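You operate a simulated robot arm through the tools that you are given. There is no shell and no other tool.

The job below is to be done with a simulated robot arm. You get a single attempt, and the scene is never put back.

Task
Thread, grip and oil the strip, slacken the loop, feed it twice.
Fine: orange slider to the line, blue lever to GRIP, bench oil button twice, loop to LOW, then the green lever. The other controls stay.

The check looks at the end state, three seconds after you hand in, the way a careful person would. Anything else that was tipped, shoved, dropped, spilled or broken makes it a failure.

Robot
A 6-joint arm with a two-finger gripper, fixed in place. Base frame: the origin is on the floor under the middle of its stand, x ahead of it, y to its left, z up. Units: mm, degrees, N and s.
It reaches about 1637 mm from its shoulder. Its first joint turns from -166.0 to 166.0 degrees. Payload 3.43 kg.
The TCP is the grasp point between the finger pads, 20 mm short of the fingertips. In the tool frame z runs along the fingers and y along their closing line. The gripper opens to 190 mm; its body begins 248 mm behind the TCP.
Orientation is that of the tool frame in the base frame, as [roll, pitch, yaw] about the fixed x, y, z axes, in that order (R = Rz(yaw) Ry(pitch) Rx(roll)). With the fingers straight down and closing along the base's y, the tool's x points along the base's -x, its y along +y and its z along -z.

Tools
- The arm moves only by the tool play_rows. Its arguments are lists of equal length, an entry for each row: "fingers": the closure, from 0 (fully open) to 1 (shut); "linear": the shift along the base's x, y, z in mm, a list of three; "rotation": the turn, a rotation vector about the base's x, y, z in degrees, a list of three. In form: {"fingers": [fingers, ...], "linear": [[tx, ty, tz], ...], "rotation": [[wx, wy, wz], ...]}. A call has 1 to 20 rows; each row shifts and turns the commanded pose from where the row before left it. A row lasts 0.2 s, in which the tool goes at most 50 mm and 8.6 degrees; a call with a longer step from one row to the next is refused whole, and so is a gripper value outside its range. A pose out of reach is approached as far as the arm can. The call stops where the force on the tool passes 70 N (or 10 N more than at its start, if that is more) or the arm is blocked; 0.2 s more then pass. The fingers move at their own pace (about 45 mm/s each) and stop on an object; they squeeze with about 23 N. The grip force told is the motor's: it shows also when the fingers shut on nothing. Time passes only in rows, and 0.2 s behind the last, so rows that do not move let the fingers close. It gives the time, the measured TCP pose, the force on the tool (base axes), the opening and the grip force at its end, in the units of the frame above (readings bear some noise), with the torque about the TCP (base axes, N m) and any sound that the robot's microphone picked up.
- Cameras (640 x 400 px; columns grow to the right, rows downward): "scene" is fixed at [50.2, 498.6, 1703.5]; the picture's right is [0.22, -0.98, 0.00], its down [-0.78, -0.17, -0.60] and it looks along [0.59, 0.13, -0.80] (base axes); focal length 317 px, centre (320, 200). "wrist" rides on the gripper at [70, -8, -288] in the tool frame; the picture's right is [0.12, 0.99, 0.00], its down [-0.96, 0.11, -0.25] and it looks along [-0.25, 0.03, 0.97] (tool axes); focal length 261 px, centre (320, 200). There is no depth. A picture from a camera that has moved, and an enlarged one, comes with that camera's place and axes in the base frame and with its lens.
- capture(camera): a new picture of that camera. The clock stands still meanwhile.
- slide_trunk(by): slides the trunk up (or, below 0, down) by that many mm; the arm rides with it, the base frame stays. It gives what a move gives, with no picture.
- enlarge(camera, box): a new picture of the part [left, top, right, bottom] of that camera's present view, enlarged. The clock stands still meanwhile.
- close_job(): hands the job in; it is judged then, once.

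Nothing tells you positions but the pictures and the camera data. Unless the task says otherwise, let go and move clear before handing in.

The tools are called after ">>>" as name(argument=value, ...) on one line, values as JSON. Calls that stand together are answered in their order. play_rows: Moves the arm, as the interface text tells. Its arguments: {"type":"object","properties":{"fingers":{"type":"array","items":{"type":"number"}},"linear":{"type":"array","items":{"type":"array","items":{"type":"number"}}},"rotation":{"type":"array","items":{"type":"array","items":{"type":"number"}}}},"required":["fingers","linear","rotation"]} The other tools are called the same way: slide_trunk (by) moves the trunk up or down; capture (camera) takes a picture; enlarge (camera, box) takes an enlarged picture of a part of a camera's view; close_job () hands the job in.

At the start:

```text
time_s: 0.0
eef_pos: [526.3, 264.0, 1383.7]
tool_rot: [179.9, -0.1, 179.9]
force: [0.0, 0.3, 0.6]
wrist_torque: [0.01, -0.04, -0.01]
width: 189.9
gripper_force: 0.1
trunk travel left (down, up): [-213.0, 27.0]
```

scene: 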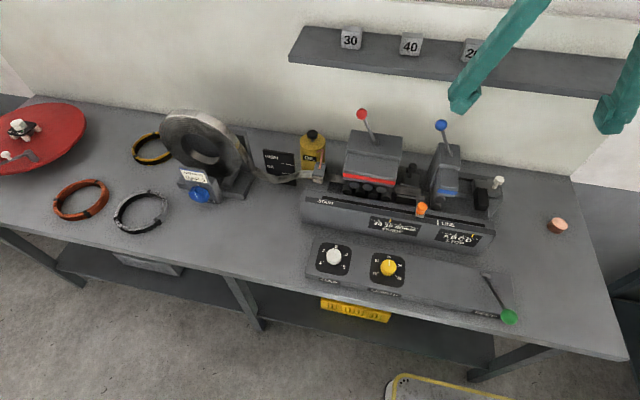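
wrist: 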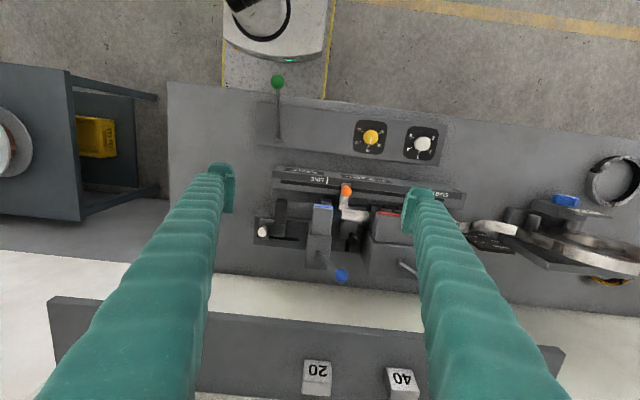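

I see a bench with a strip feeder machine: red lever, blue lever, orange slider, two dials, a green lever, and a decoiler with a blue button on the left. I will look closer at each part before moving.

>>> enlarge(camera="scene", box=[290, 90, 530, 240])

>>> enlarge(camera="scene", box=[290, 190, 530, 340])

>>> enlarge(camera="scene", box=[120, 90, 340, 228])

>>> enlarge(camera="wrist", box=[230, 60, 470, 210])

>>> enlarge(camera="wrist", box=[230, 160, 470, 310])

```text
2.67 times, centred on (410, 165) of scene
camera zoom: at [50.2, 498.6, 1703.5], right [0.22, -0.98, 0.0], down [-0.78, -0.17, -0.6], along [0.59, 0.13, -0.8], focal length 846 px, centre (80, 293)
```

zoom: 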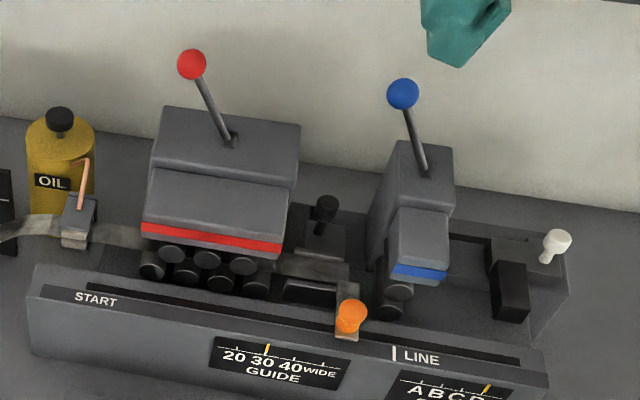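

```text
2.67 times, centred on (410, 265) of scene
camera zoom: at [50.2, 498.6, 1703.5], right [0.22, -0.98, 0.0], down [-0.78, -0.17, -0.6], along [0.59, 0.13, -0.8], focal length 846 px, centre (80, 27)
```

zoom: 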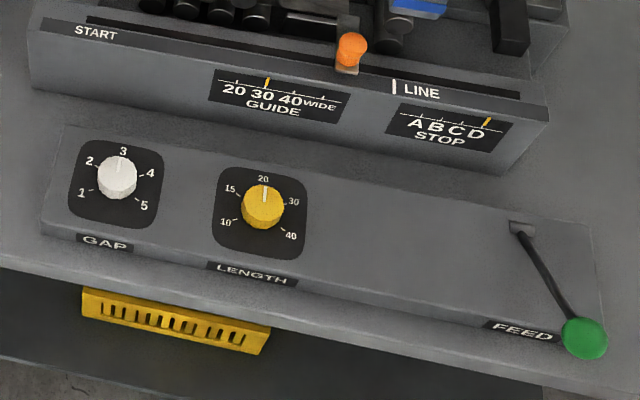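

```text
2.90 times, centred on (230, 159) of scene
camera zoom: at [50.2, 498.6, 1703.5], right [0.22, -0.98, 0.0], down [-0.78, -0.17, -0.6], along [0.59, 0.13, -0.8], focal length 920 px, centre (581, 319)
```

zoom: 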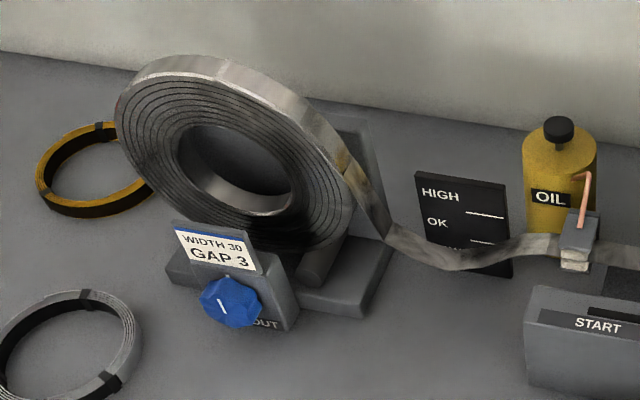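

```text
2.67 times, centred on (350, 135) of wrist
camera zoom: at [456.8, 254.2, 1669.4], right [-0.12, 0.99, 0.0], down [0.96, 0.11, 0.25], along [0.25, 0.03, -0.97], focal length 695 px, centre (240, 373)
```

zoom: 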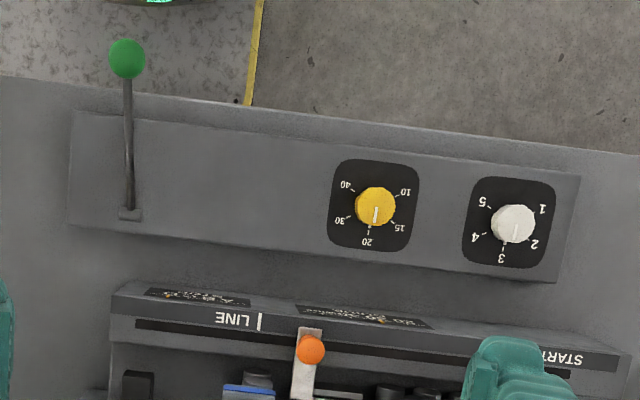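

```text
2.67 times, centred on (350, 235) of wrist
camera zoom: at [456.8, 254.2, 1669.4], right [-0.12, 0.99, 0.0], down [0.96, 0.11, 0.25], along [0.25, 0.03, -0.97], focal length 695 px, centre (240, 107)
```

zoom: 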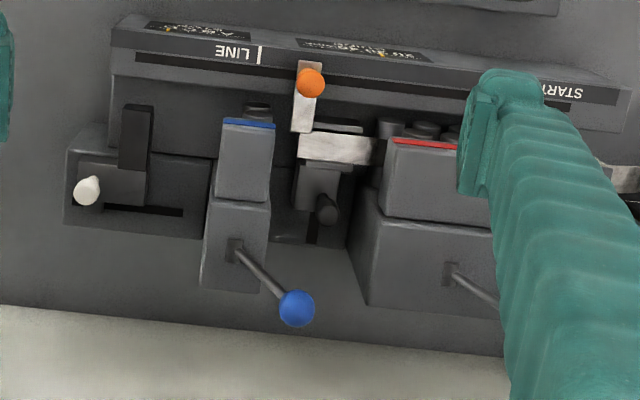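

I see the oil bottle, the decoiler with the blue pay-out knob, and a copper thing at the bench's right end. I will look closer at the copper thing, the lever marks and the loop board.

>>> enlarge(camera="scene", box=[520, 190, 600, 240])

>>> enlarge(camera="scene", box=[240, 120, 340, 190])

>>> enlarge(camera="scene", box=[420, 110, 520, 175])

>>> enlarge(camera="scene", box=[160, 150, 240, 210])

>>> enlarge(camera="wrist", box=[440, 150, 640, 290])

```text
8.00 times, centred on (560, 215) of scene
camera zoom: at [50.2, 498.6, 1703.5], right [0.22, -0.98, 0.0], down [-0.78, -0.17, -0.6], along [0.59, 0.13, -0.8], focal length 2538 px, centre (-1600, 80)
```

zoom: 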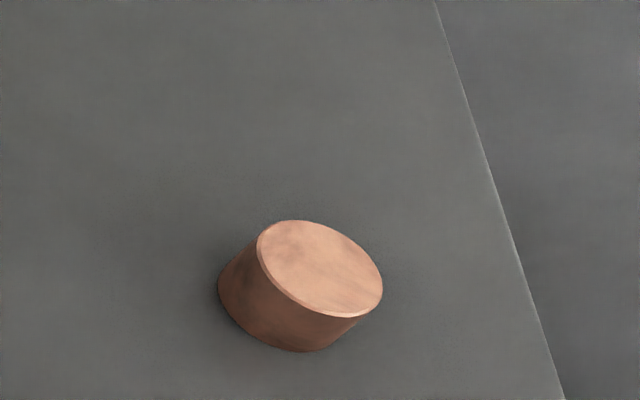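

```text
5.71 times, centred on (290, 155) of scene
camera zoom: at [50.2, 498.6, 1703.5], right [0.22, -0.98, 0.0], down [-0.78, -0.17, -0.6], along [0.59, 0.13, -0.8], focal length 1813 px, centre (491, 457)
```

zoom: 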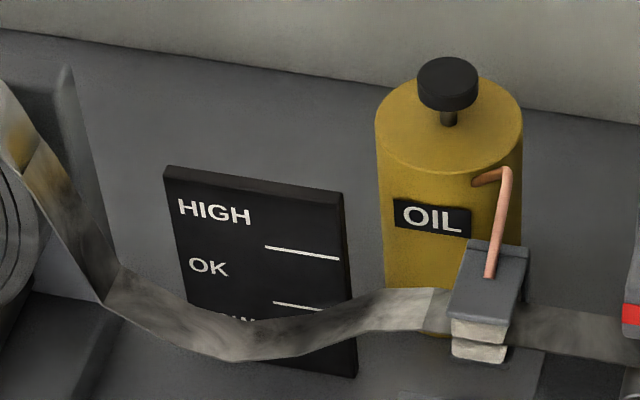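

```text
6.15 times, centred on (470, 142) of scene
camera zoom: at [50.2, 498.6, 1703.5], right [0.22, -0.98, 0.0], down [-0.78, -0.17, -0.6], along [0.59, 0.13, -0.8], focal length 1953 px, centre (-603, 554)
```

zoom: 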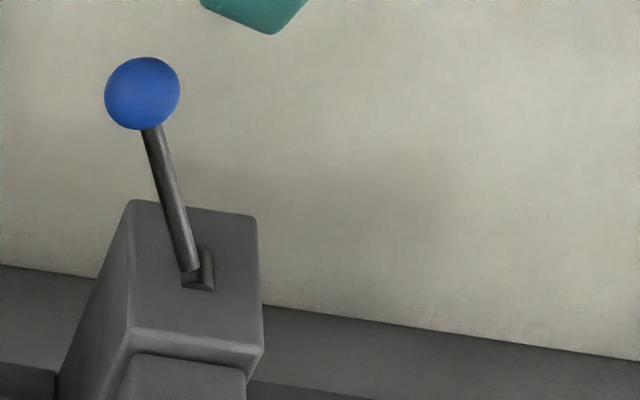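

```text
6.67 times, centred on (200, 180) of scene
camera zoom: at [50.2, 498.6, 1703.5], right [0.22, -0.98, 0.0], down [-0.78, -0.17, -0.6], along [0.59, 0.13, -0.8], focal length 2115 px, centre (1120, 333)
```

zoom: 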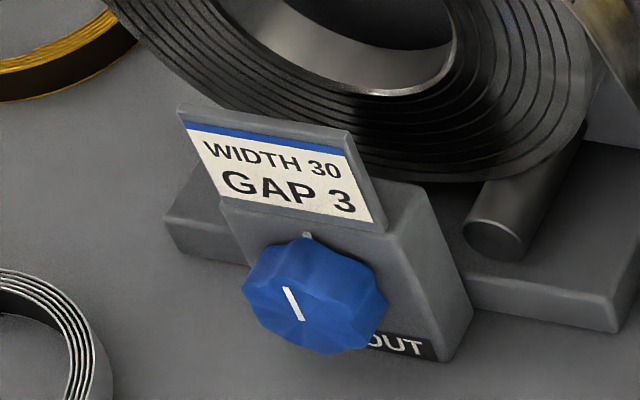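

```text
2.86 times, centred on (540, 220) of wrist
camera zoom: at [456.8, 254.2, 1669.4], right [-0.12, 0.99, 0.0], down [0.96, 0.11, 0.25], along [0.25, 0.03, -0.97], focal length 745 px, centre (-309, 143)
```

zoom: 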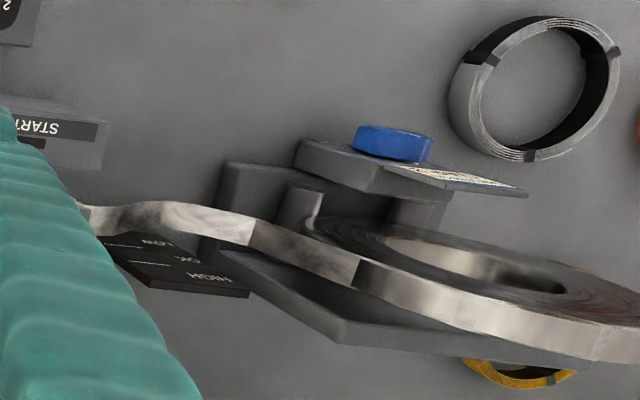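

The bench runs along the base's y axis; I take the blue ball to be near (746, 333, 1170), the orange knob near (596, 339, 1006), the green ball near (353, 138, 990), and the blue pay-out knob near (561, 993, 928). No GRIP mark is visible yet, so I will move the camera to the right with the fingers shut and look from there.

>>> play_rows(fingers=[1, 1, 1, 1, 1, 1, 1, 1, 1, 1, 1, 1], linear=[[-10, -45, 0], [-10, -45, 0], [-10, -45, 0], [-10, -45, 0], [-10, -45, 0], [-10, -45, 0], [0, -30, 0], [0, 0, 0], [0, 0, 0], [0, 0, 0], [0, 0, 0], [0, 0, 0]], rotation=[[0, 0, 0], [0, 0, 0], [0, 0, 0], [0, 0, 0], [0, 0, 0], [0, 0, 0], [0, 0, 0], [0, 0, 0], [0, 0, 0], [0, 0, 0], [0, 0, 0], [0, 0, 0]])

>>> capture(camera="wrist")

>>> capture(camera="scene")

```text
time_s: 2.6
eef_pos: [465.6, -33.8, 1382.2]
tool_rot: [-180.0, 0.1, 179.9]
force: [1.1, 0.3, -0.2]
wrist_torque: [0.01, 0.03, -0.02]
width: 0.0
gripper_force: 22.8
trunk travel left (down, up): [-213.0, 27.0]
```

```text
taken
camera wrist: at [396.3, -44.1, 1669.3], right [-0.12, 0.99, 0.0], down [0.96, 0.11, 0.25], along [0.25, 0.03, -0.97], focal length 261 px, centre (320, 200)
```

wrist: 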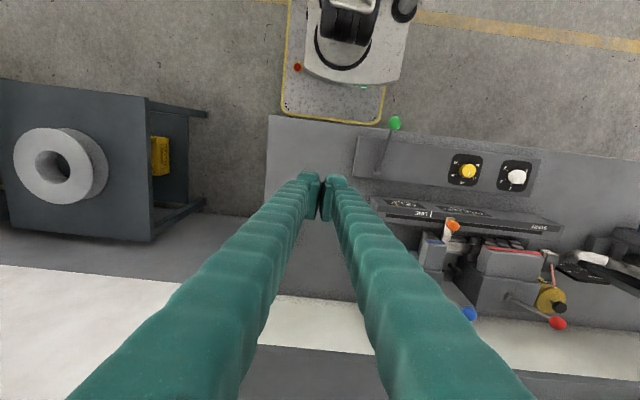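

```text
taken
```

scene: 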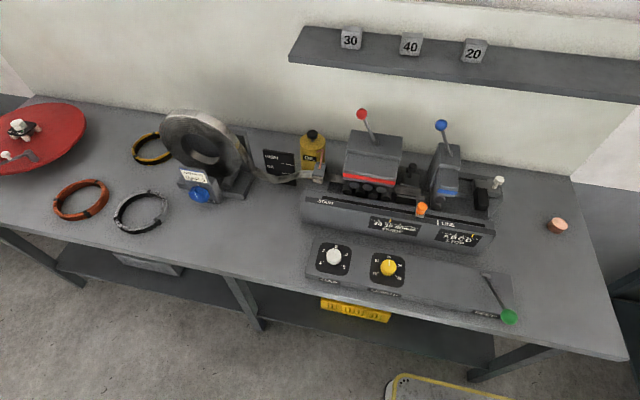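

The fingers hide the copper thing and the lever, so I will open them and come lower over the bench's right end to look at the copper puck and the right side of the blue housing.

>>> play_rows(fingers=[0, 0, 0, 0, 0, 0, 0, 0, 0, 0, 0, 0], linear=[[0, 0, -30], [0, 0, -30], [0, 0, -30], [0, 0, -30], [0, 0, -30], [0, 0, 0], [0, 0, 0], [0, 0, 0], [0, 0, 0], [0, 0, 0], [0, 0, 0], [0, 0, 0]], rotation=[[0, 0, 0], [0, 0, 0], [0, 0, 0], [0, 0, 0], [0, 0, 0], [0, 0, 0], [0, 0, 0], [0, 0, 0], [0, 0, 0], [0, 0, 0], [0, 0, 0], [0, 0, 0]])

>>> capture(camera="wrist")

```text
time_s: 5.2
eef_pos: [467.6, -36.4, 1233.5]
tool_rot: [180.0, 0.0, 179.9]
force: [0.5, 0.5, -0.7]
wrist_torque: [-0.01, 0.02, 0.0]
width: 189.9
gripper_force: 0.1
trunk travel left (down, up): [-213.0, 27.0]
```

```text
taken
camera wrist: at [396.5, -45.5, 1519.2], right [-0.12, 0.99, 0.0], down [0.96, 0.11, 0.25], along [0.25, 0.03, -0.97], focal length 261 px, centre (320, 200)
```

wrist: 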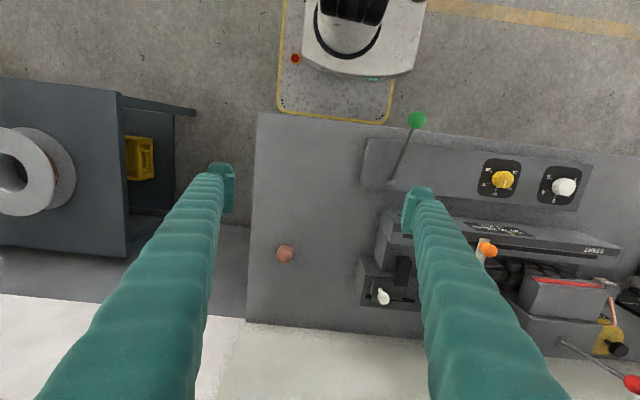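

>>> enlarge(camera="wrist", box=[260, 230, 320, 280])

>>> enlarge(camera="wrist", box=[340, 190, 640, 390])

```text
8.00 times, centred on (290, 255) of wrist
camera zoom: at [396.5, -45.5, 1519.2], right [-0.12, 0.99, 0.0], down [0.96, 0.11, 0.25], along [0.25, 0.03, -0.97], focal length 2085 px, centre (560, -240)
```

zoom: 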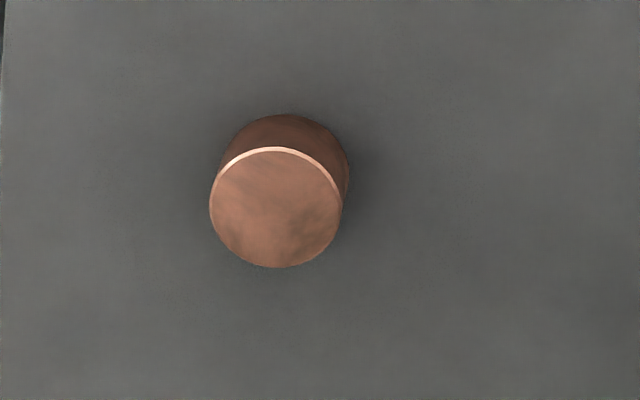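

```text
2.00 times, centred on (490, 290) of wrist
camera zoom: at [396.5, -45.5, 1519.2], right [-0.12, 0.99, 0.0], down [0.96, 0.11, 0.25], along [0.25, 0.03, -0.97], focal length 521 px, centre (-20, 20)
```

zoom: 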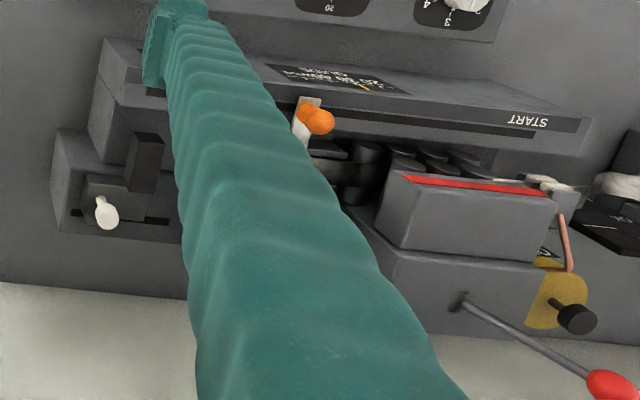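

The copper puck stands bare on the bench and might be the bench button; I can test it later with a soft press. Next I tilt the gripper sideways to view the blue housing's right side and look for a GRIP mark.

>>> play_rows(fingers=[0, 0, 0, 0, 0], linear=[[0, 0, 0], [0, 0, 0], [0, 0, 0], [0, 0, 0], [0, 0, 0]], rotation=[[7.5, 0, 0], [7.5, 0, 0], [7.5, 0, 0], [7.5, 0, 0], [0, 0, 0]])

>>> capture(camera="wrist")

>>> enlarge(camera="wrist", box=[300, 200, 460, 300])

```text
time_s: 6.4
eef_pos: [466.6, -35.2, 1232.6]
tool_rot: [149.9, 0.1, -180.0]
force: [0.6, 0.2, -0.3]
wrist_torque: [0.02, 0.04, 0.01]
width: 190.3
gripper_force: 0.1
trunk travel left (down, up): [-213.0, 27.0]
```

```text
taken
camera wrist: at [396.4, -189.4, 1476.4], right [-0.12, 0.86, 0.5], down [0.96, -0.02, 0.27], along [0.25, 0.51, -0.82], focal length 261 px, centre (320, 200)
```

wrist: 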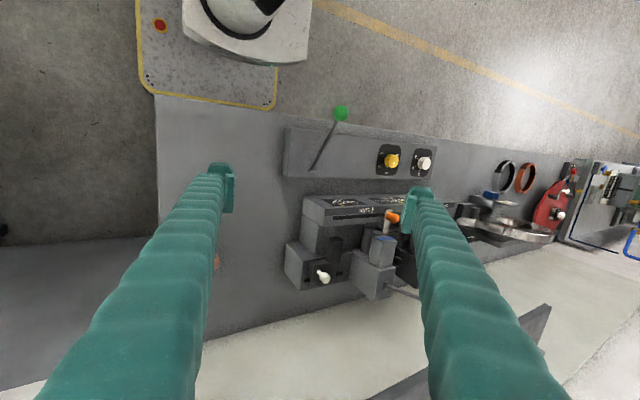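

```text
4.00 times, centred on (380, 250) of wrist
camera zoom: at [396.4, -189.4, 1476.4], right [-0.12, 0.86, 0.5], down [0.96, -0.02, 0.27], along [0.25, 0.51, -0.82], focal length 1043 px, centre (80, 0)
```

zoom: 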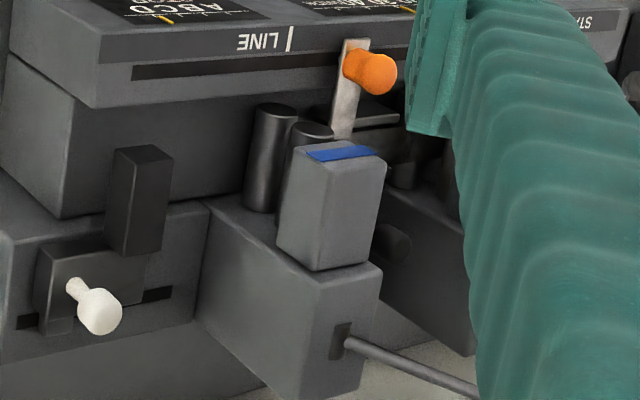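

No GRIP mark shows on this side; the levers both lean to +y by about 30 degrees. I will swing the camera to the left side to see the other faces, the loop board and the pay-out knob.

>>> play_rows(fingers=[0, 0, 0, 0, 0, 0, 0, 0, 0, 0, 0, 0, 0, 0, 0], linear=[[0, 45, 10], [0, 45, 0], [0, 45, 0], [0, 45, 0], [0, 45, 0], [0, 45, 0], [0, 45, 0], [0, 45, 0], [0, 45, 0], [0, 45, 0], [0, 45, 0], [0, 45, 0], [0, 45, 0], [0, 45, 0], [0, 0, 0]], rotation=[[-5, 0, 0], [-5, 0, 0], [-5, 0, 0], [-5, 0, 0], [-5, 0, 0], [-5, 0, 0], [-5, 0, 0], [-5, 0, 0], [-5, 0, 0], [-5, 0, 0], [-5, 0, 0], [-5, 0, 0], [0, 0, 0], [0, 0, 0], [0, 0, 0]])

>>> capture(camera="wrist")

```text
time_s: 9.6
eef_pos: [459.7, 548.8, 1140.4]
tool_rot: [-150.4, 0.2, -179.9]
force: [0.2, -0.3, 0.2]
wrist_torque: [-0.13, 0.02, -0.02]
width: 189.8
gripper_force: 0.0
out of reach, approached as far as the arm can: row 11, 12, 13, 14
trunk travel left (down, up): [-213.0, 27.0]
```

```text
taken
camera wrist: at [388.9, 682.4, 1394.5], right [-0.12, 0.86, -0.49], down [0.96, 0.23, 0.16], along [0.25, -0.45, -0.86], focal length 261 px, centre (320, 200)
```

wrist: 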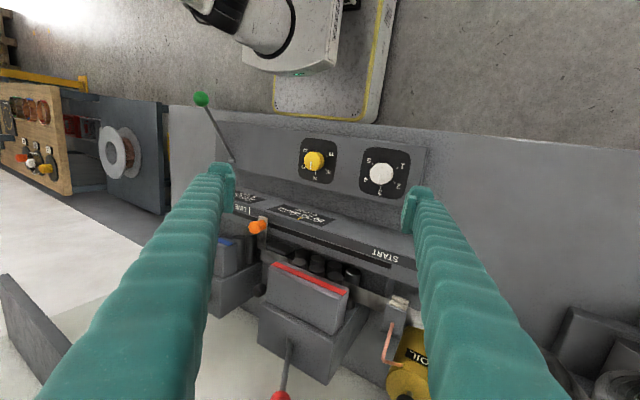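

The arm could not fully reach that pose and settled a bit lower, still clear of everything. I will enlarge this view to look for marks before moving off.

>>> enlarge(camera="wrist", box=[200, 180, 420, 320])

>>> enlarge(camera="wrist", box=[230, 280, 430, 400])

>>> capture(camera="scene")

```text
2.86 times, centred on (310, 250) of wrist
camera zoom: at [388.9, 682.4, 1394.5], right [-0.12, 0.86, -0.49], down [0.96, 0.23, 0.16], along [0.25, -0.45, -0.86], focal length 745 px, centre (349, 57)
```

zoom: 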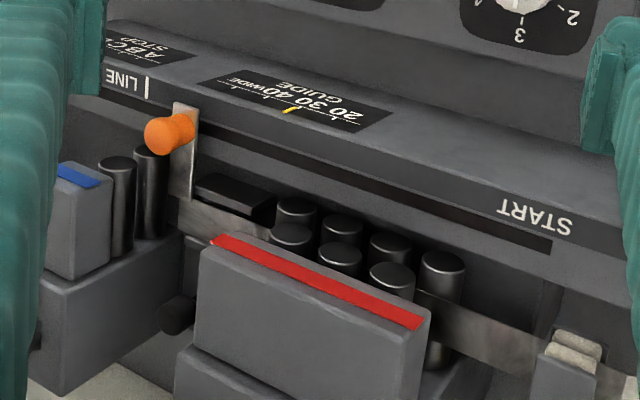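

```text
3.20 times, centred on (330, 340) of wrist
camera zoom: at [388.9, 682.4, 1394.5], right [-0.12, 0.86, -0.49], down [0.96, 0.23, 0.16], along [0.25, -0.45, -0.86], focal length 834 px, centre (288, -248)
```

zoom: 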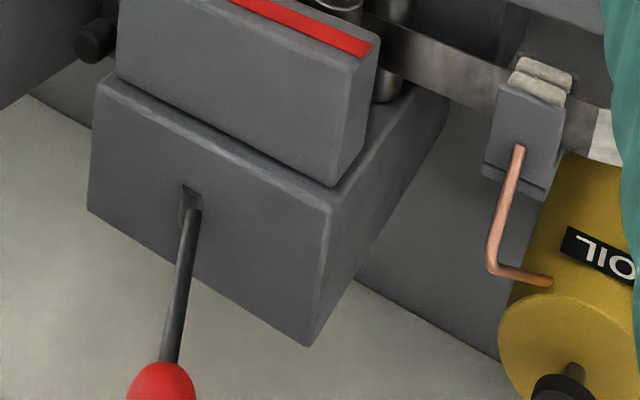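

```text
taken
```

scene: 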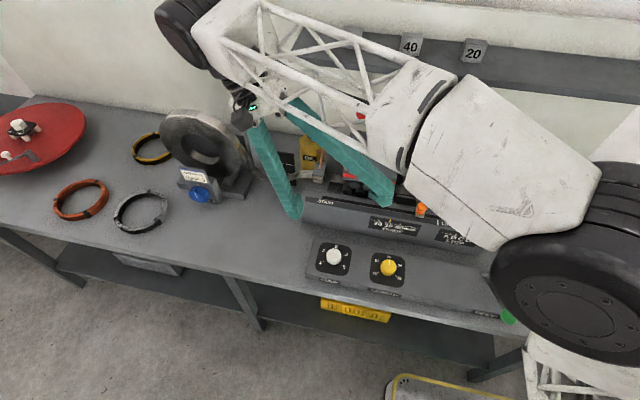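

>>> enlarge(camera="wrist", box=[270, 325, 314, 360])

>>> enlarge(camera="scene", box=[250, 130, 340, 190])

```text
11.43 times, centred on (292, 342) of wrist
camera zoom: at [388.9, 682.4, 1394.5], right [-0.12, 0.86, -0.49], down [0.96, 0.23, 0.16], along [0.25, -0.45, -0.86], focal length 2979 px, centre (640, -1429)
```

zoom: 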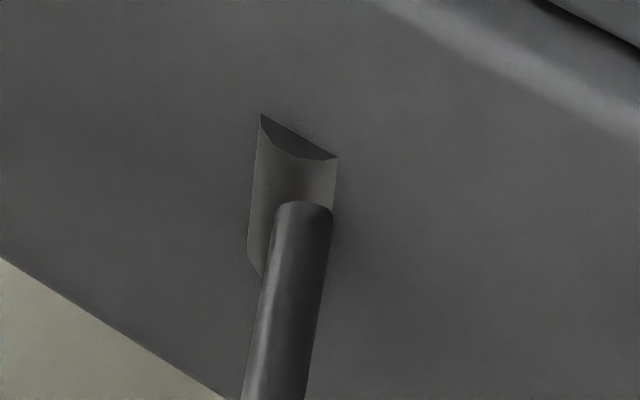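

```text
6.67 times, centred on (295, 160) of scene
camera zoom: at [50.2, 498.6, 1703.5], right [0.22, -0.98, 0.0], down [-0.78, -0.17, -0.6], along [0.59, 0.13, -0.8], focal length 2115 px, centre (487, 467)
```

zoom: 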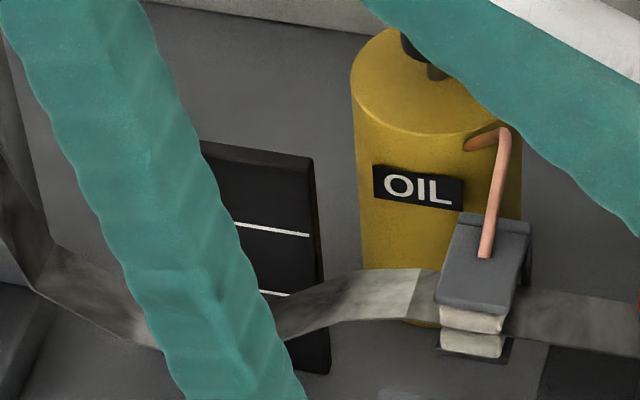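

The lever hubs turn about the x axis, so the blue lever swings along y and its other end stop, toward -y, is the one to take. I will straighten the gripper again and check where the commanded pose ended.

>>> play_rows(fingers=[0, 0, 0, 0, 0, 0, 0], linear=[[0, -20, 20], [0, -20, 20], [0, -20, 0], [0, -20, 0], [0, -20, 0], [0, -20, 0], [0, 0, 0]], rotation=[[5, 0, 0], [5, 0, 0], [5, 0, 0], [5, 0, 0], [5, 0, 0], [5, 0, 0], [0, 0, 0]])

```text
time_s: 11.2
eef_pos: [461.3, 428.0, 1184.3]
tool_rot: [179.8, 0.0, -179.9]
force: [-2.0, -1.0, -1.1]
wrist_torque: [0.09, -0.07, -0.03]
width: 189.9
gripper_force: 0.1
trunk travel left (down, up): [-213.0, 27.0]
```

The commanded pose follows the reached pose, good. Now I lean the gripper back from the machine and view the slider, line and blue head from the front.

>>> play_rows(fingers=[0, 0, 0, 0, 0, 0, 0], linear=[[-7, -15, 0], [-7, -15, 0], [-7, -15, 0], [-7, -15, 0], [-7, -15, 0], [-7, -14, 0], [0, 0, 0]], rotation=[[0, -5, 0], [0, -5, 0], [0, -5, 0], [0, -5, 0], [0, -5, 0], [0, -5, 0], [0, 0, 0]])

>>> capture(camera="wrist")

>>> capture(camera="scene")

```text
time_s: 12.8
eef_pos: [419.4, 337.0, 1183.1]
tool_rot: [-180.0, 30.2, 179.9]
force: [-0.5, 0.1, -0.3]
wrist_torque: [0.07, 0.0, 0.0]
width: 190.1
gripper_force: 0.2
trunk travel left (down, up): [-213.0, 27.0]
```

```text
taken
camera wrist: at [214.8, 328.0, 1396.1], right [-0.1, 0.99, -0.06], down [0.71, 0.11, 0.7], along [0.7, 0.03, -0.72], focal length 261 px, centre (320, 200)
```

wrist: 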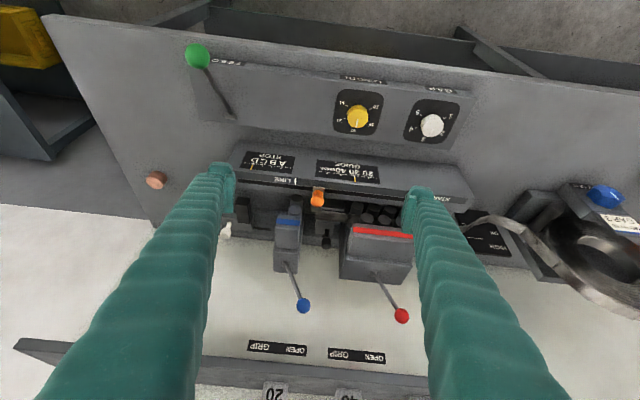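

```text
taken
```

scene: 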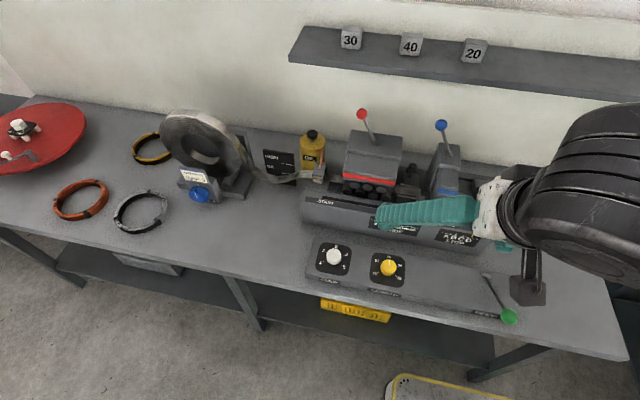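

The wall bears labels by the levers: OPEN and GRIP. I will enlarge to make sure which side is which, and look at the orange slider and the line.

>>> enlarge(camera="wrist", box=[230, 290, 430, 390])

>>> enlarge(camera="wrist", box=[235, 145, 405, 255])

>>> enlarge(camera="wrist", box=[440, 170, 640, 300])

>>> enlarge(camera="wrist", box=[130, 160, 190, 200])

```text
3.20 times, centred on (330, 340) of wrist
camera zoom: at [214.8, 328.0, 1396.1], right [-0.1, 0.99, -0.06], down [0.71, 0.11, 0.7], along [0.7, 0.03, -0.72], focal length 834 px, centre (288, -248)
```

zoom: 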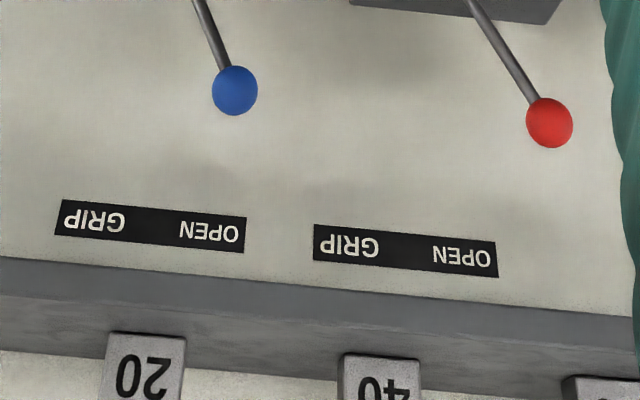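

```text
3.64 times, centred on (320, 200) of wrist
camera zoom: at [214.8, 328.0, 1396.1], right [-0.1, 0.99, -0.06], down [0.71, 0.11, 0.7], along [0.7, 0.03, -0.72], focal length 948 px, centre (320, 200)
```

zoom: 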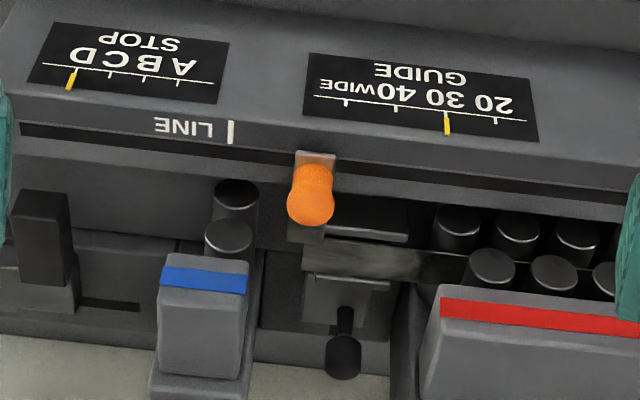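

```text
3.08 times, centred on (540, 235) of wrist
camera zoom: at [214.8, 328.0, 1396.1], right [-0.1, 0.99, -0.06], down [0.71, 0.11, 0.7], along [0.7, 0.03, -0.72], focal length 802 px, centre (-357, 92)
```

zoom: 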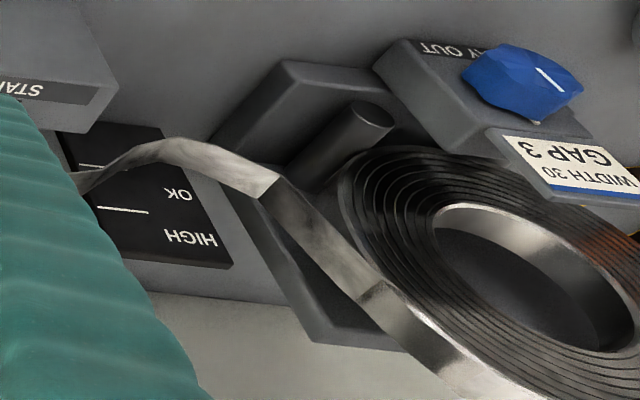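

```text
10.00 times, centred on (160, 180) of wrist
camera zoom: at [214.8, 328.0, 1396.1], right [-0.1, 0.99, -0.06], down [0.71, 0.11, 0.7], along [0.7, 0.03, -0.72], focal length 2606 px, centre (1920, 400)
```

zoom: 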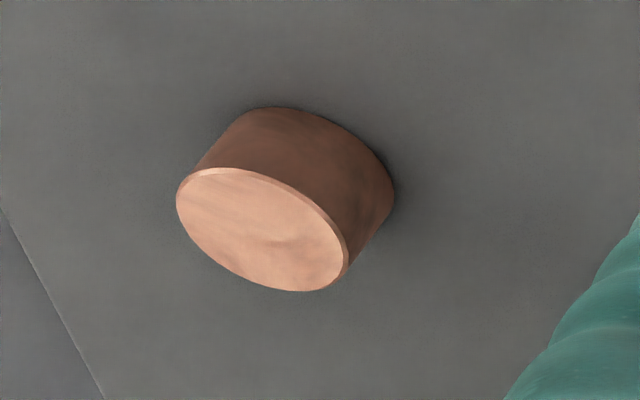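

GRIP is on the -y side, so the blue lever goes from +y to -y. I put the orange knob at (597, 338, 1004) and the line at y about 287; I'll part-close the fingers and come down towards the knob in a leaned-back attitude.

>>> play_rows(fingers=[0.63, 0.63, 0.63, 0.63, 0.63, 0.63, 0.63, 0.63], linear=[[35, 0, -30], [35, 0, -30], [35, 1, -30], [25, 0, -20], [0, 0, 0], [0, 0, 0], [0, 0, 0], [0, 0, 0]], rotation=[[0, 0, 0], [0, 0, 0], [0, 0, 0], [0, 0, 0], [0, 0, 0], [0, 0, 0], [0, 0, 0], [0, 0, 0]])

>>> capture(camera="wrist")

>>> enlarge(camera="scene", box=[340, 140, 520, 260])

```text
time_s: 14.6
eef_pos: [548.6, 336.1, 1072.2]
tool_rot: [180.0, 30.0, 179.9]
force: [0.3, 0.5, 0.1]
wrist_torque: [-0.01, -0.02, 0.01]
width: 70.5
gripper_force: 0.0
trunk travel left (down, up): [-213.0, 27.0]
```

```text
taken
camera wrist: at [343.8, 326.7, 1286.4], right [-0.1, 0.99, -0.06], down [0.71, 0.12, 0.7], along [0.7, 0.03, -0.72], focal length 261 px, centre (320, 200)
```

wrist: 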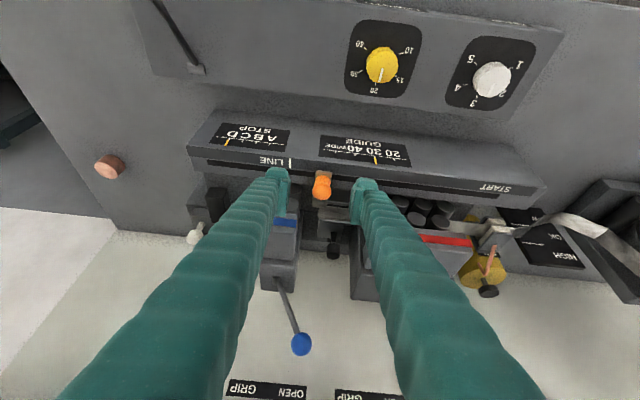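

```text
3.33 times, centred on (430, 200) of scene
camera zoom: at [50.2, 498.6, 1703.5], right [0.22, -0.98, 0.0], down [-0.78, -0.17, -0.6], along [0.59, 0.13, -0.8], focal length 1058 px, centre (-47, 200)
```

zoom: 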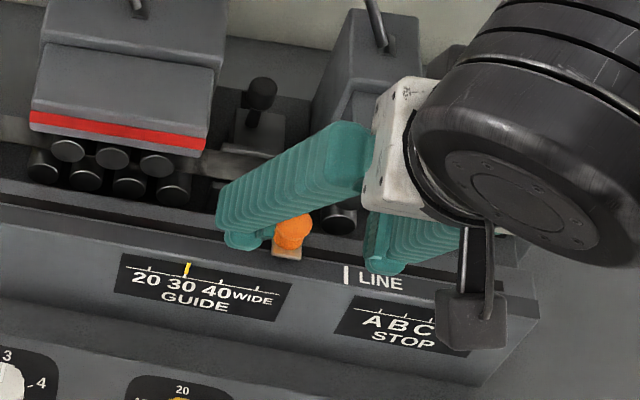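

The knob sits between the open fingertips as planned. I lower to about (588, 338, 1010) with the fingers still apart.

>>> play_rows(fingers=[0.63, 0.63, 0.63, 0.63, 0.63], linear=[[10, 0.5, -16], [10, 0.5, -16], [10, 0.5, -15], [9, 0.5, -15], [0, 0, 0]], rotation=[[0, 0, 0], [0, 0, 0], [0, 0, 0], [0, 0, 0], [0, 0, 0]])

>>> enlarge(camera="wrist", box=[240, 130, 420, 240])

>>> enlarge(camera="scene", box=[380, 160, 500, 240])

```text
time_s: 15.8
eef_pos: [587.4, 341.1, 1010.6]
tool_rot: [180.0, 30.0, -180.0]
force: [0.6, -0.2, 1.1]
wrist_torque: [-0.03, -0.02, 0.0]
width: 70.0
gripper_force: 0.0
trunk travel left (down, up): [-213.0, 27.0]
```

```text
3.56 times, centred on (330, 185) of wrist
camera zoom: at [383.2, 330.8, 1224.1], right [-0.1, 0.99, -0.06], down [0.71, 0.12, 0.7], along [0.7, 0.03, -0.72], focal length 927 px, centre (284, 253)
```

zoom: 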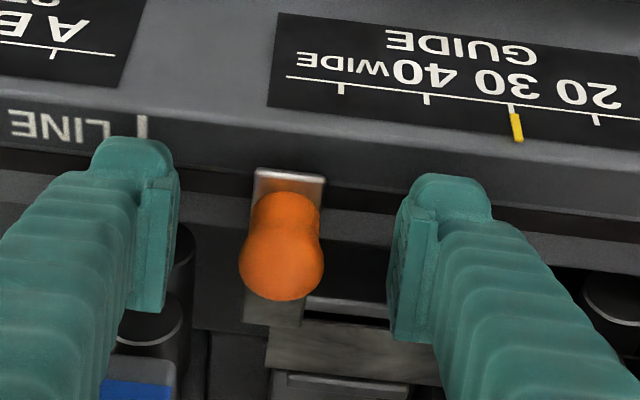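

```text
5.00 times, centred on (440, 200) of scene
camera zoom: at [50.2, 498.6, 1703.5], right [0.22, -0.98, 0.0], down [-0.78, -0.17, -0.6], along [0.59, 0.13, -0.8], focal length 1586 px, centre (-280, 200)
```

zoom: 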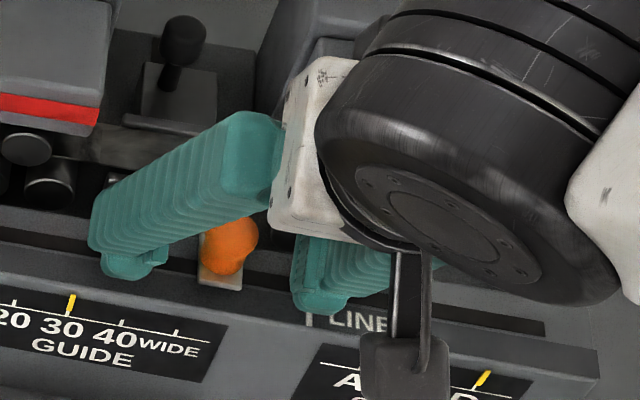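

The knob is well centred between the pads. I close on it.

>>> play_rows(fingers=[1, 1, 1, 1, 1, 1], linear=[[0, 0, 0], [0, 0, 0], [0, 0, 0], [0, 0, 0], [0, 0, 0], [0, 0, 0]], rotation=[[0, 0, 0], [0, 0, 0], [0, 0, 0], [0, 0, 0], [0, 0, 0], [0, 0, 0]])

>>> enlarge(camera="wrist", box=[240, 130, 420, 240])

```text
time_s: 17.2
eef_pos: [587.5, 340.5, 1011.1]
tool_rot: [180.0, 30.0, 180.0]
force: [-0.3, -1.2, -0.6]
wrist_torque: [0.02, 0.04, -0.02]
width: 25.2
gripper_force: 44.7
trunk travel left (down, up): [-213.0, 27.0]
```

```text
3.56 times, centred on (330, 185) of wrist
camera zoom: at [383.1, 330.7, 1224.3], right [-0.1, 0.99, -0.06], down [0.71, 0.12, 0.7], along [0.7, 0.03, -0.72], focal length 927 px, centre (284, 253)
```

zoom: 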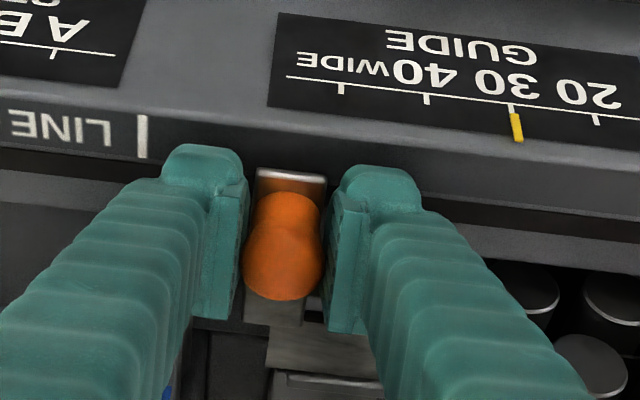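

The knob is held (25 mm wide). I slide it toward -y by 46 mm, then check against the line mark.

>>> play_rows(fingers=[1, 1, 1, 1, 1, 1, 1, 1, 1], linear=[[0, -6, 0], [0, -6, 0], [0, -6, 0], [0, -6, 0], [0, -6, 0], [0, -6, 0], [0, -5, 0], [0, -5, 0], [0, 0, 0]], rotation=[[0, 0, 0], [0, 0, 0], [0, 0, 0], [0, 0, 0], [0, 0, 0], [0, 0, 0], [0, 0, 0], [0, 0, 0], [0, 0, 0]])

>>> enlarge(camera="wrist", box=[240, 130, 420, 240])

>>> enlarge(camera="scene", box=[380, 160, 500, 240])

```text
time_s: 19.2
eef_pos: [587.1, 296.8, 1011.1]
tool_rot: [-180.0, 30.0, 179.9]
force: [-2.5, -1.0, -6.7]
wrist_torque: [0.01, 0.03, -0.02]
width: 25.1
gripper_force: 44.8
trunk travel left (down, up): [-213.0, 27.0]
```

```text
3.56 times, centred on (330, 185) of wrist
camera zoom: at [383.3, 285.8, 1224.3], right [-0.1, 0.99, -0.06], down [0.71, 0.11, 0.69], along [0.7, 0.03, -0.72], focal length 927 px, centre (284, 253)
```

zoom: 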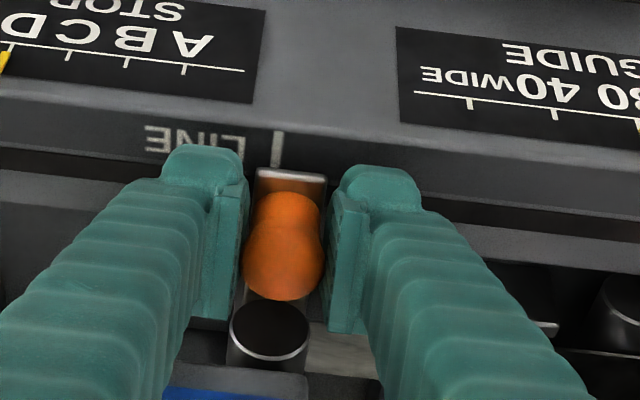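

```text
5.00 times, centred on (440, 200) of scene
camera zoom: at [50.2, 498.6, 1703.5], right [0.22, -0.98, 0.0], down [-0.78, -0.17, -0.6], along [0.59, 0.13, -0.8], focal length 1586 px, centre (-280, 200)
```

zoom: 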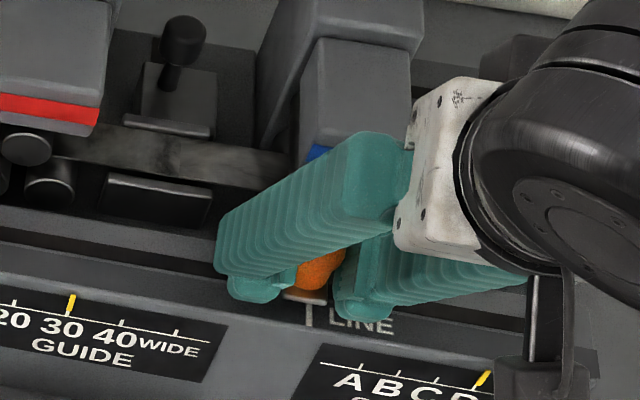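

The strip follows the slider, and both views say about 6 mm remain to the line. I move it that last bit and check again.

>>> play_rows(fingers=[1, 1, 1, 1], linear=[[0, -2, 0], [0, -2, 0], [0, -2, 0], [0, 0, 0]], rotation=[[0, 0, 0], [0, 0, 0], [0, 0, 0], [0, 0, 0]])

>>> enlarge(camera="wrist", box=[290, 150, 350, 190])

>>> enlarge(camera="scene", box=[410, 190, 470, 230])

```text
time_s: 20.2
eef_pos: [587.0, 290.8, 1010.6]
tool_rot: [180.0, 30.0, 180.0]
force: [5.1, 0.8, -8.7]
wrist_torque: [0.02, -0.08, -0.01]
width: 24.7
gripper_force: 45.1
trunk travel left (down, up): [-213.0, 27.0]
```

```text
10.00 times, centred on (320, 170) of wrist
camera zoom: at [383.3, 280.4, 1224.2], right [-0.1, 0.99, -0.06], down [0.71, 0.12, 0.7], along [0.7, 0.03, -0.72], focal length 2606 px, centre (320, 500)
```

zoom: 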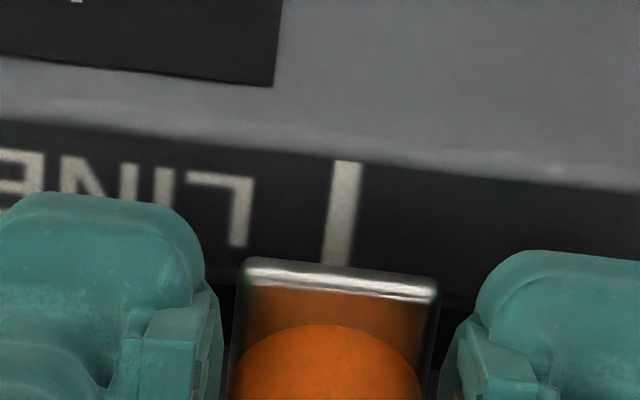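

```text
10.00 times, centred on (440, 210) of scene
camera zoom: at [50.2, 498.6, 1703.5], right [0.22, -0.98, 0.0], down [-0.78, -0.17, -0.6], along [0.59, 0.13, -0.8], focal length 3173 px, centre (-880, 100)
```

zoom: 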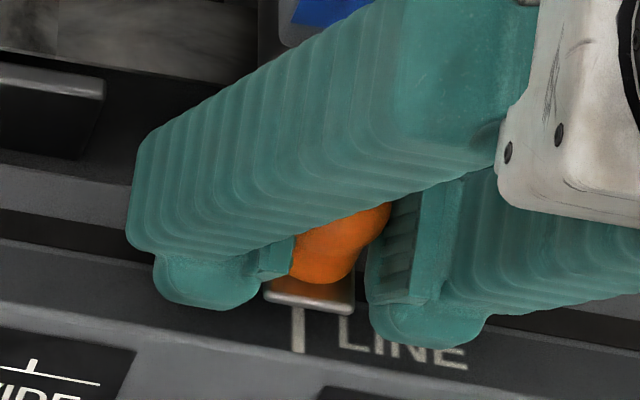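

The slider is within about 1 mm of the line. I nudge it 1 mm more, let go, and back off up and away.

>>> play_rows(fingers=[1, 1, 0.75, 0.7, 0.65, 0.63, 0.63, 0.63], linear=[[0, -1, 0], [0, 0, 0], [0, 0, 0], [0, 0, 0], [0, 0, 0], [0, 0, 0], [0, 0, 0], [0, 0, 0]], rotation=[[0, 0, 0], [0, 0, 0], [0, 0, 0], [0, 0, 0], [0, 0, 0], [0, 0, 0], [0, 0, 0], [0, 0, 0]])

>>> play_rows(fingers=[0.63, 0.63, 0.63, 0.63, 0.63], linear=[[-9, 0, 15], [-18, 0, 30], [-25, 0, 40], [-25, 0, 40], [0, 0, 0]], rotation=[[0, 0, 0], [0, 0, 0], [0, 0, 0], [0, 0, 0], [0, 0, 0]])

>>> capture(camera="wrist")

>>> enlarge(camera="wrist", box=[280, 130, 360, 190])

>>> enlarge(camera="scene", box=[400, 180, 480, 240])

```text
time_s: 22.0
eef_pos: [587.0, 289.3, 1011.3]
tool_rot: [-179.9, 30.0, 179.9]
force: [0.2, -0.7, -0.3]
wrist_torque: [-0.02, 0.02, 0.0]
width: 70.2
gripper_force: 0.0
trunk travel left (down, up): [-213.0, 27.0]
```

```text
time_s: 23.2
eef_pos: [511.2, 291.2, 1137.8]
tool_rot: [-180.0, 29.9, 180.0]
force: [-0.2, 0.1, -0.2]
wrist_torque: [-0.01, -0.02, 0.01]
width: 70.2
gripper_force: 0.1
trunk travel left (down, up): [-213.0, 27.0]
```

```text
taken
camera wrist: at [307.5, 280.3, 1350.2], right [-0.1, 0.99, -0.06], down [0.71, 0.11, 0.7], along [0.7, 0.03, -0.72], focal length 261 px, centre (320, 200)
```

wrist: 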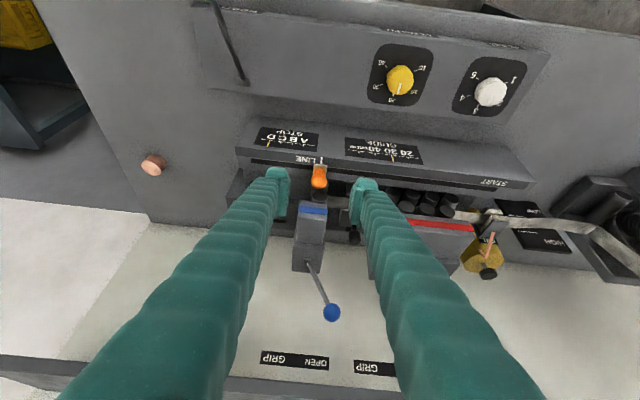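

```text
6.67 times, centred on (320, 160) of wrist
camera zoom: at [307.5, 280.3, 1350.2], right [-0.1, 0.99, -0.06], down [0.71, 0.11, 0.7], along [0.7, 0.03, -0.72], focal length 1738 px, centre (320, 467)
```

zoom: 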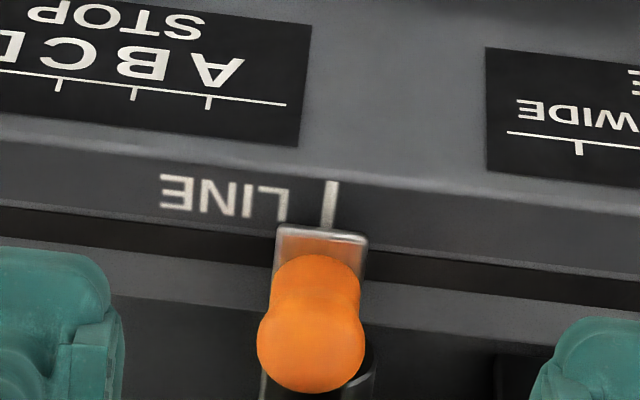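

```text
6.67 times, centred on (440, 210) of scene
camera zoom: at [50.2, 498.6, 1703.5], right [0.22, -0.98, 0.0], down [-0.78, -0.17, -0.6], along [0.59, 0.13, -0.8], focal length 2115 px, centre (-480, 133)
```

zoom: 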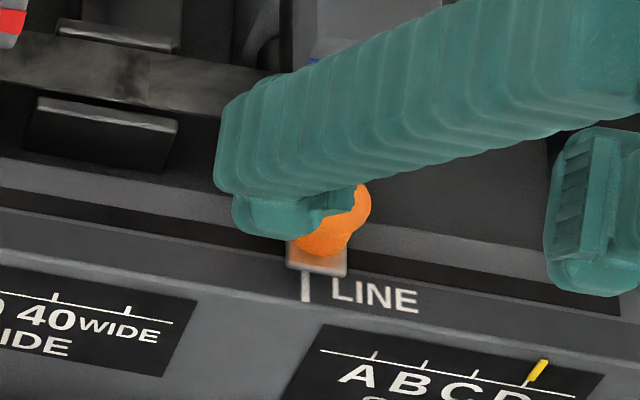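

The orange slider now sits on the line. Next is the blue lever: ball near (747, 333, 1168), pivot near (747, 283, 1067), so I'll shut the fingers, lean to 45 degrees and come to the ball's +y side.

>>> play_rows(fingers=[1, 1, 1, 1, 1, 1, 1], linear=[[0, 18, 15], [0, 18, 15], [0, 18, 15], [0, 18, 15], [0, 18, 15], [0, 18, 10], [0, 0, 0]], rotation=[[0, -3, 0], [0, -3, 0], [0, -3, 0], [0, -3, 0], [0, -3, 0], [0, 0, 0], [0, 0, 0]])

>>> play_rows(fingers=[1, 1, 1, 1, 1, 1, 1, 1], linear=[[30, 0, 0], [30, 0, 0], [30, 0, -5], [30, 0, -10], [30, 0, -15], [25, 0, -10], [20, 0, -8], [0, 0, 0]], rotation=[[0, 0, 0], [0, 0, 0], [0, 0, 0], [0, 0, 0], [0, 0, 0], [0, 0, 0], [0, 0, 0], [0, 0, 0]])

>>> capture(camera="wrist")

>>> capture(camera="scene")

```text
time_s: 24.8
eef_pos: [510.0, 398.4, 1221.4]
tool_rot: [180.0, 45.0, -179.9]
force: [-0.1, 0.8, -0.6]
wrist_torque: [-0.03, -0.02, -0.01]
width: 0.1
gripper_force: 23.3
trunk travel left (down, up): [-213.0, 27.0]
```

```text
time_s: 26.6
eef_pos: [704.7, 398.1, 1173.7]
tool_rot: [-179.9, 45.0, 179.9]
force: [0.1, 0.7, 0.6]
wrist_torque: [-0.04, -0.01, -0.02]
width: 0.1
gripper_force: 23.0
trunk travel left (down, up): [-213.0, 27.0]
```

```text
taken
camera wrist: at [452.5, 388.0, 1325.5], right [-0.08, 0.99, -0.08], down [0.51, 0.12, 0.86], along [0.86, 0.03, -0.51], focal length 261 px, centre (320, 200)
```

wrist: 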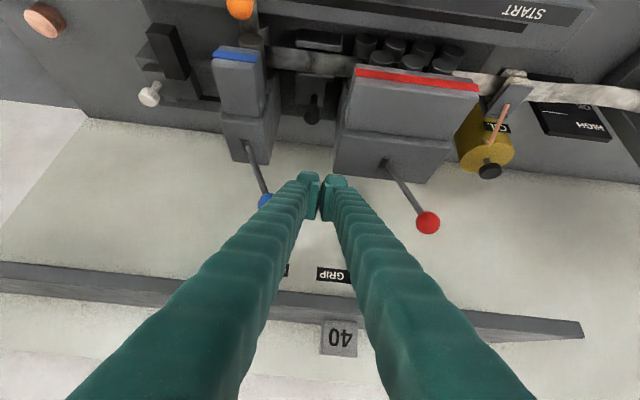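

```text
taken
```

scene: 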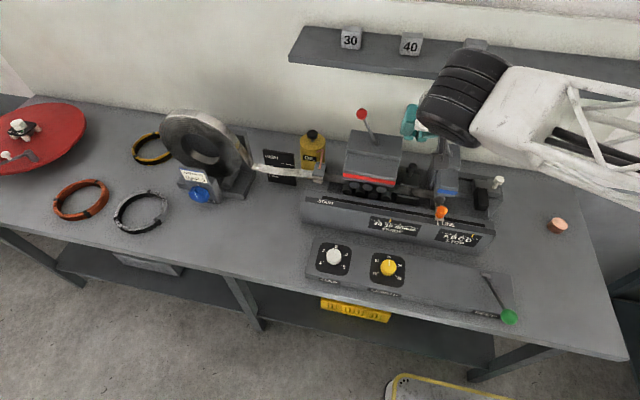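

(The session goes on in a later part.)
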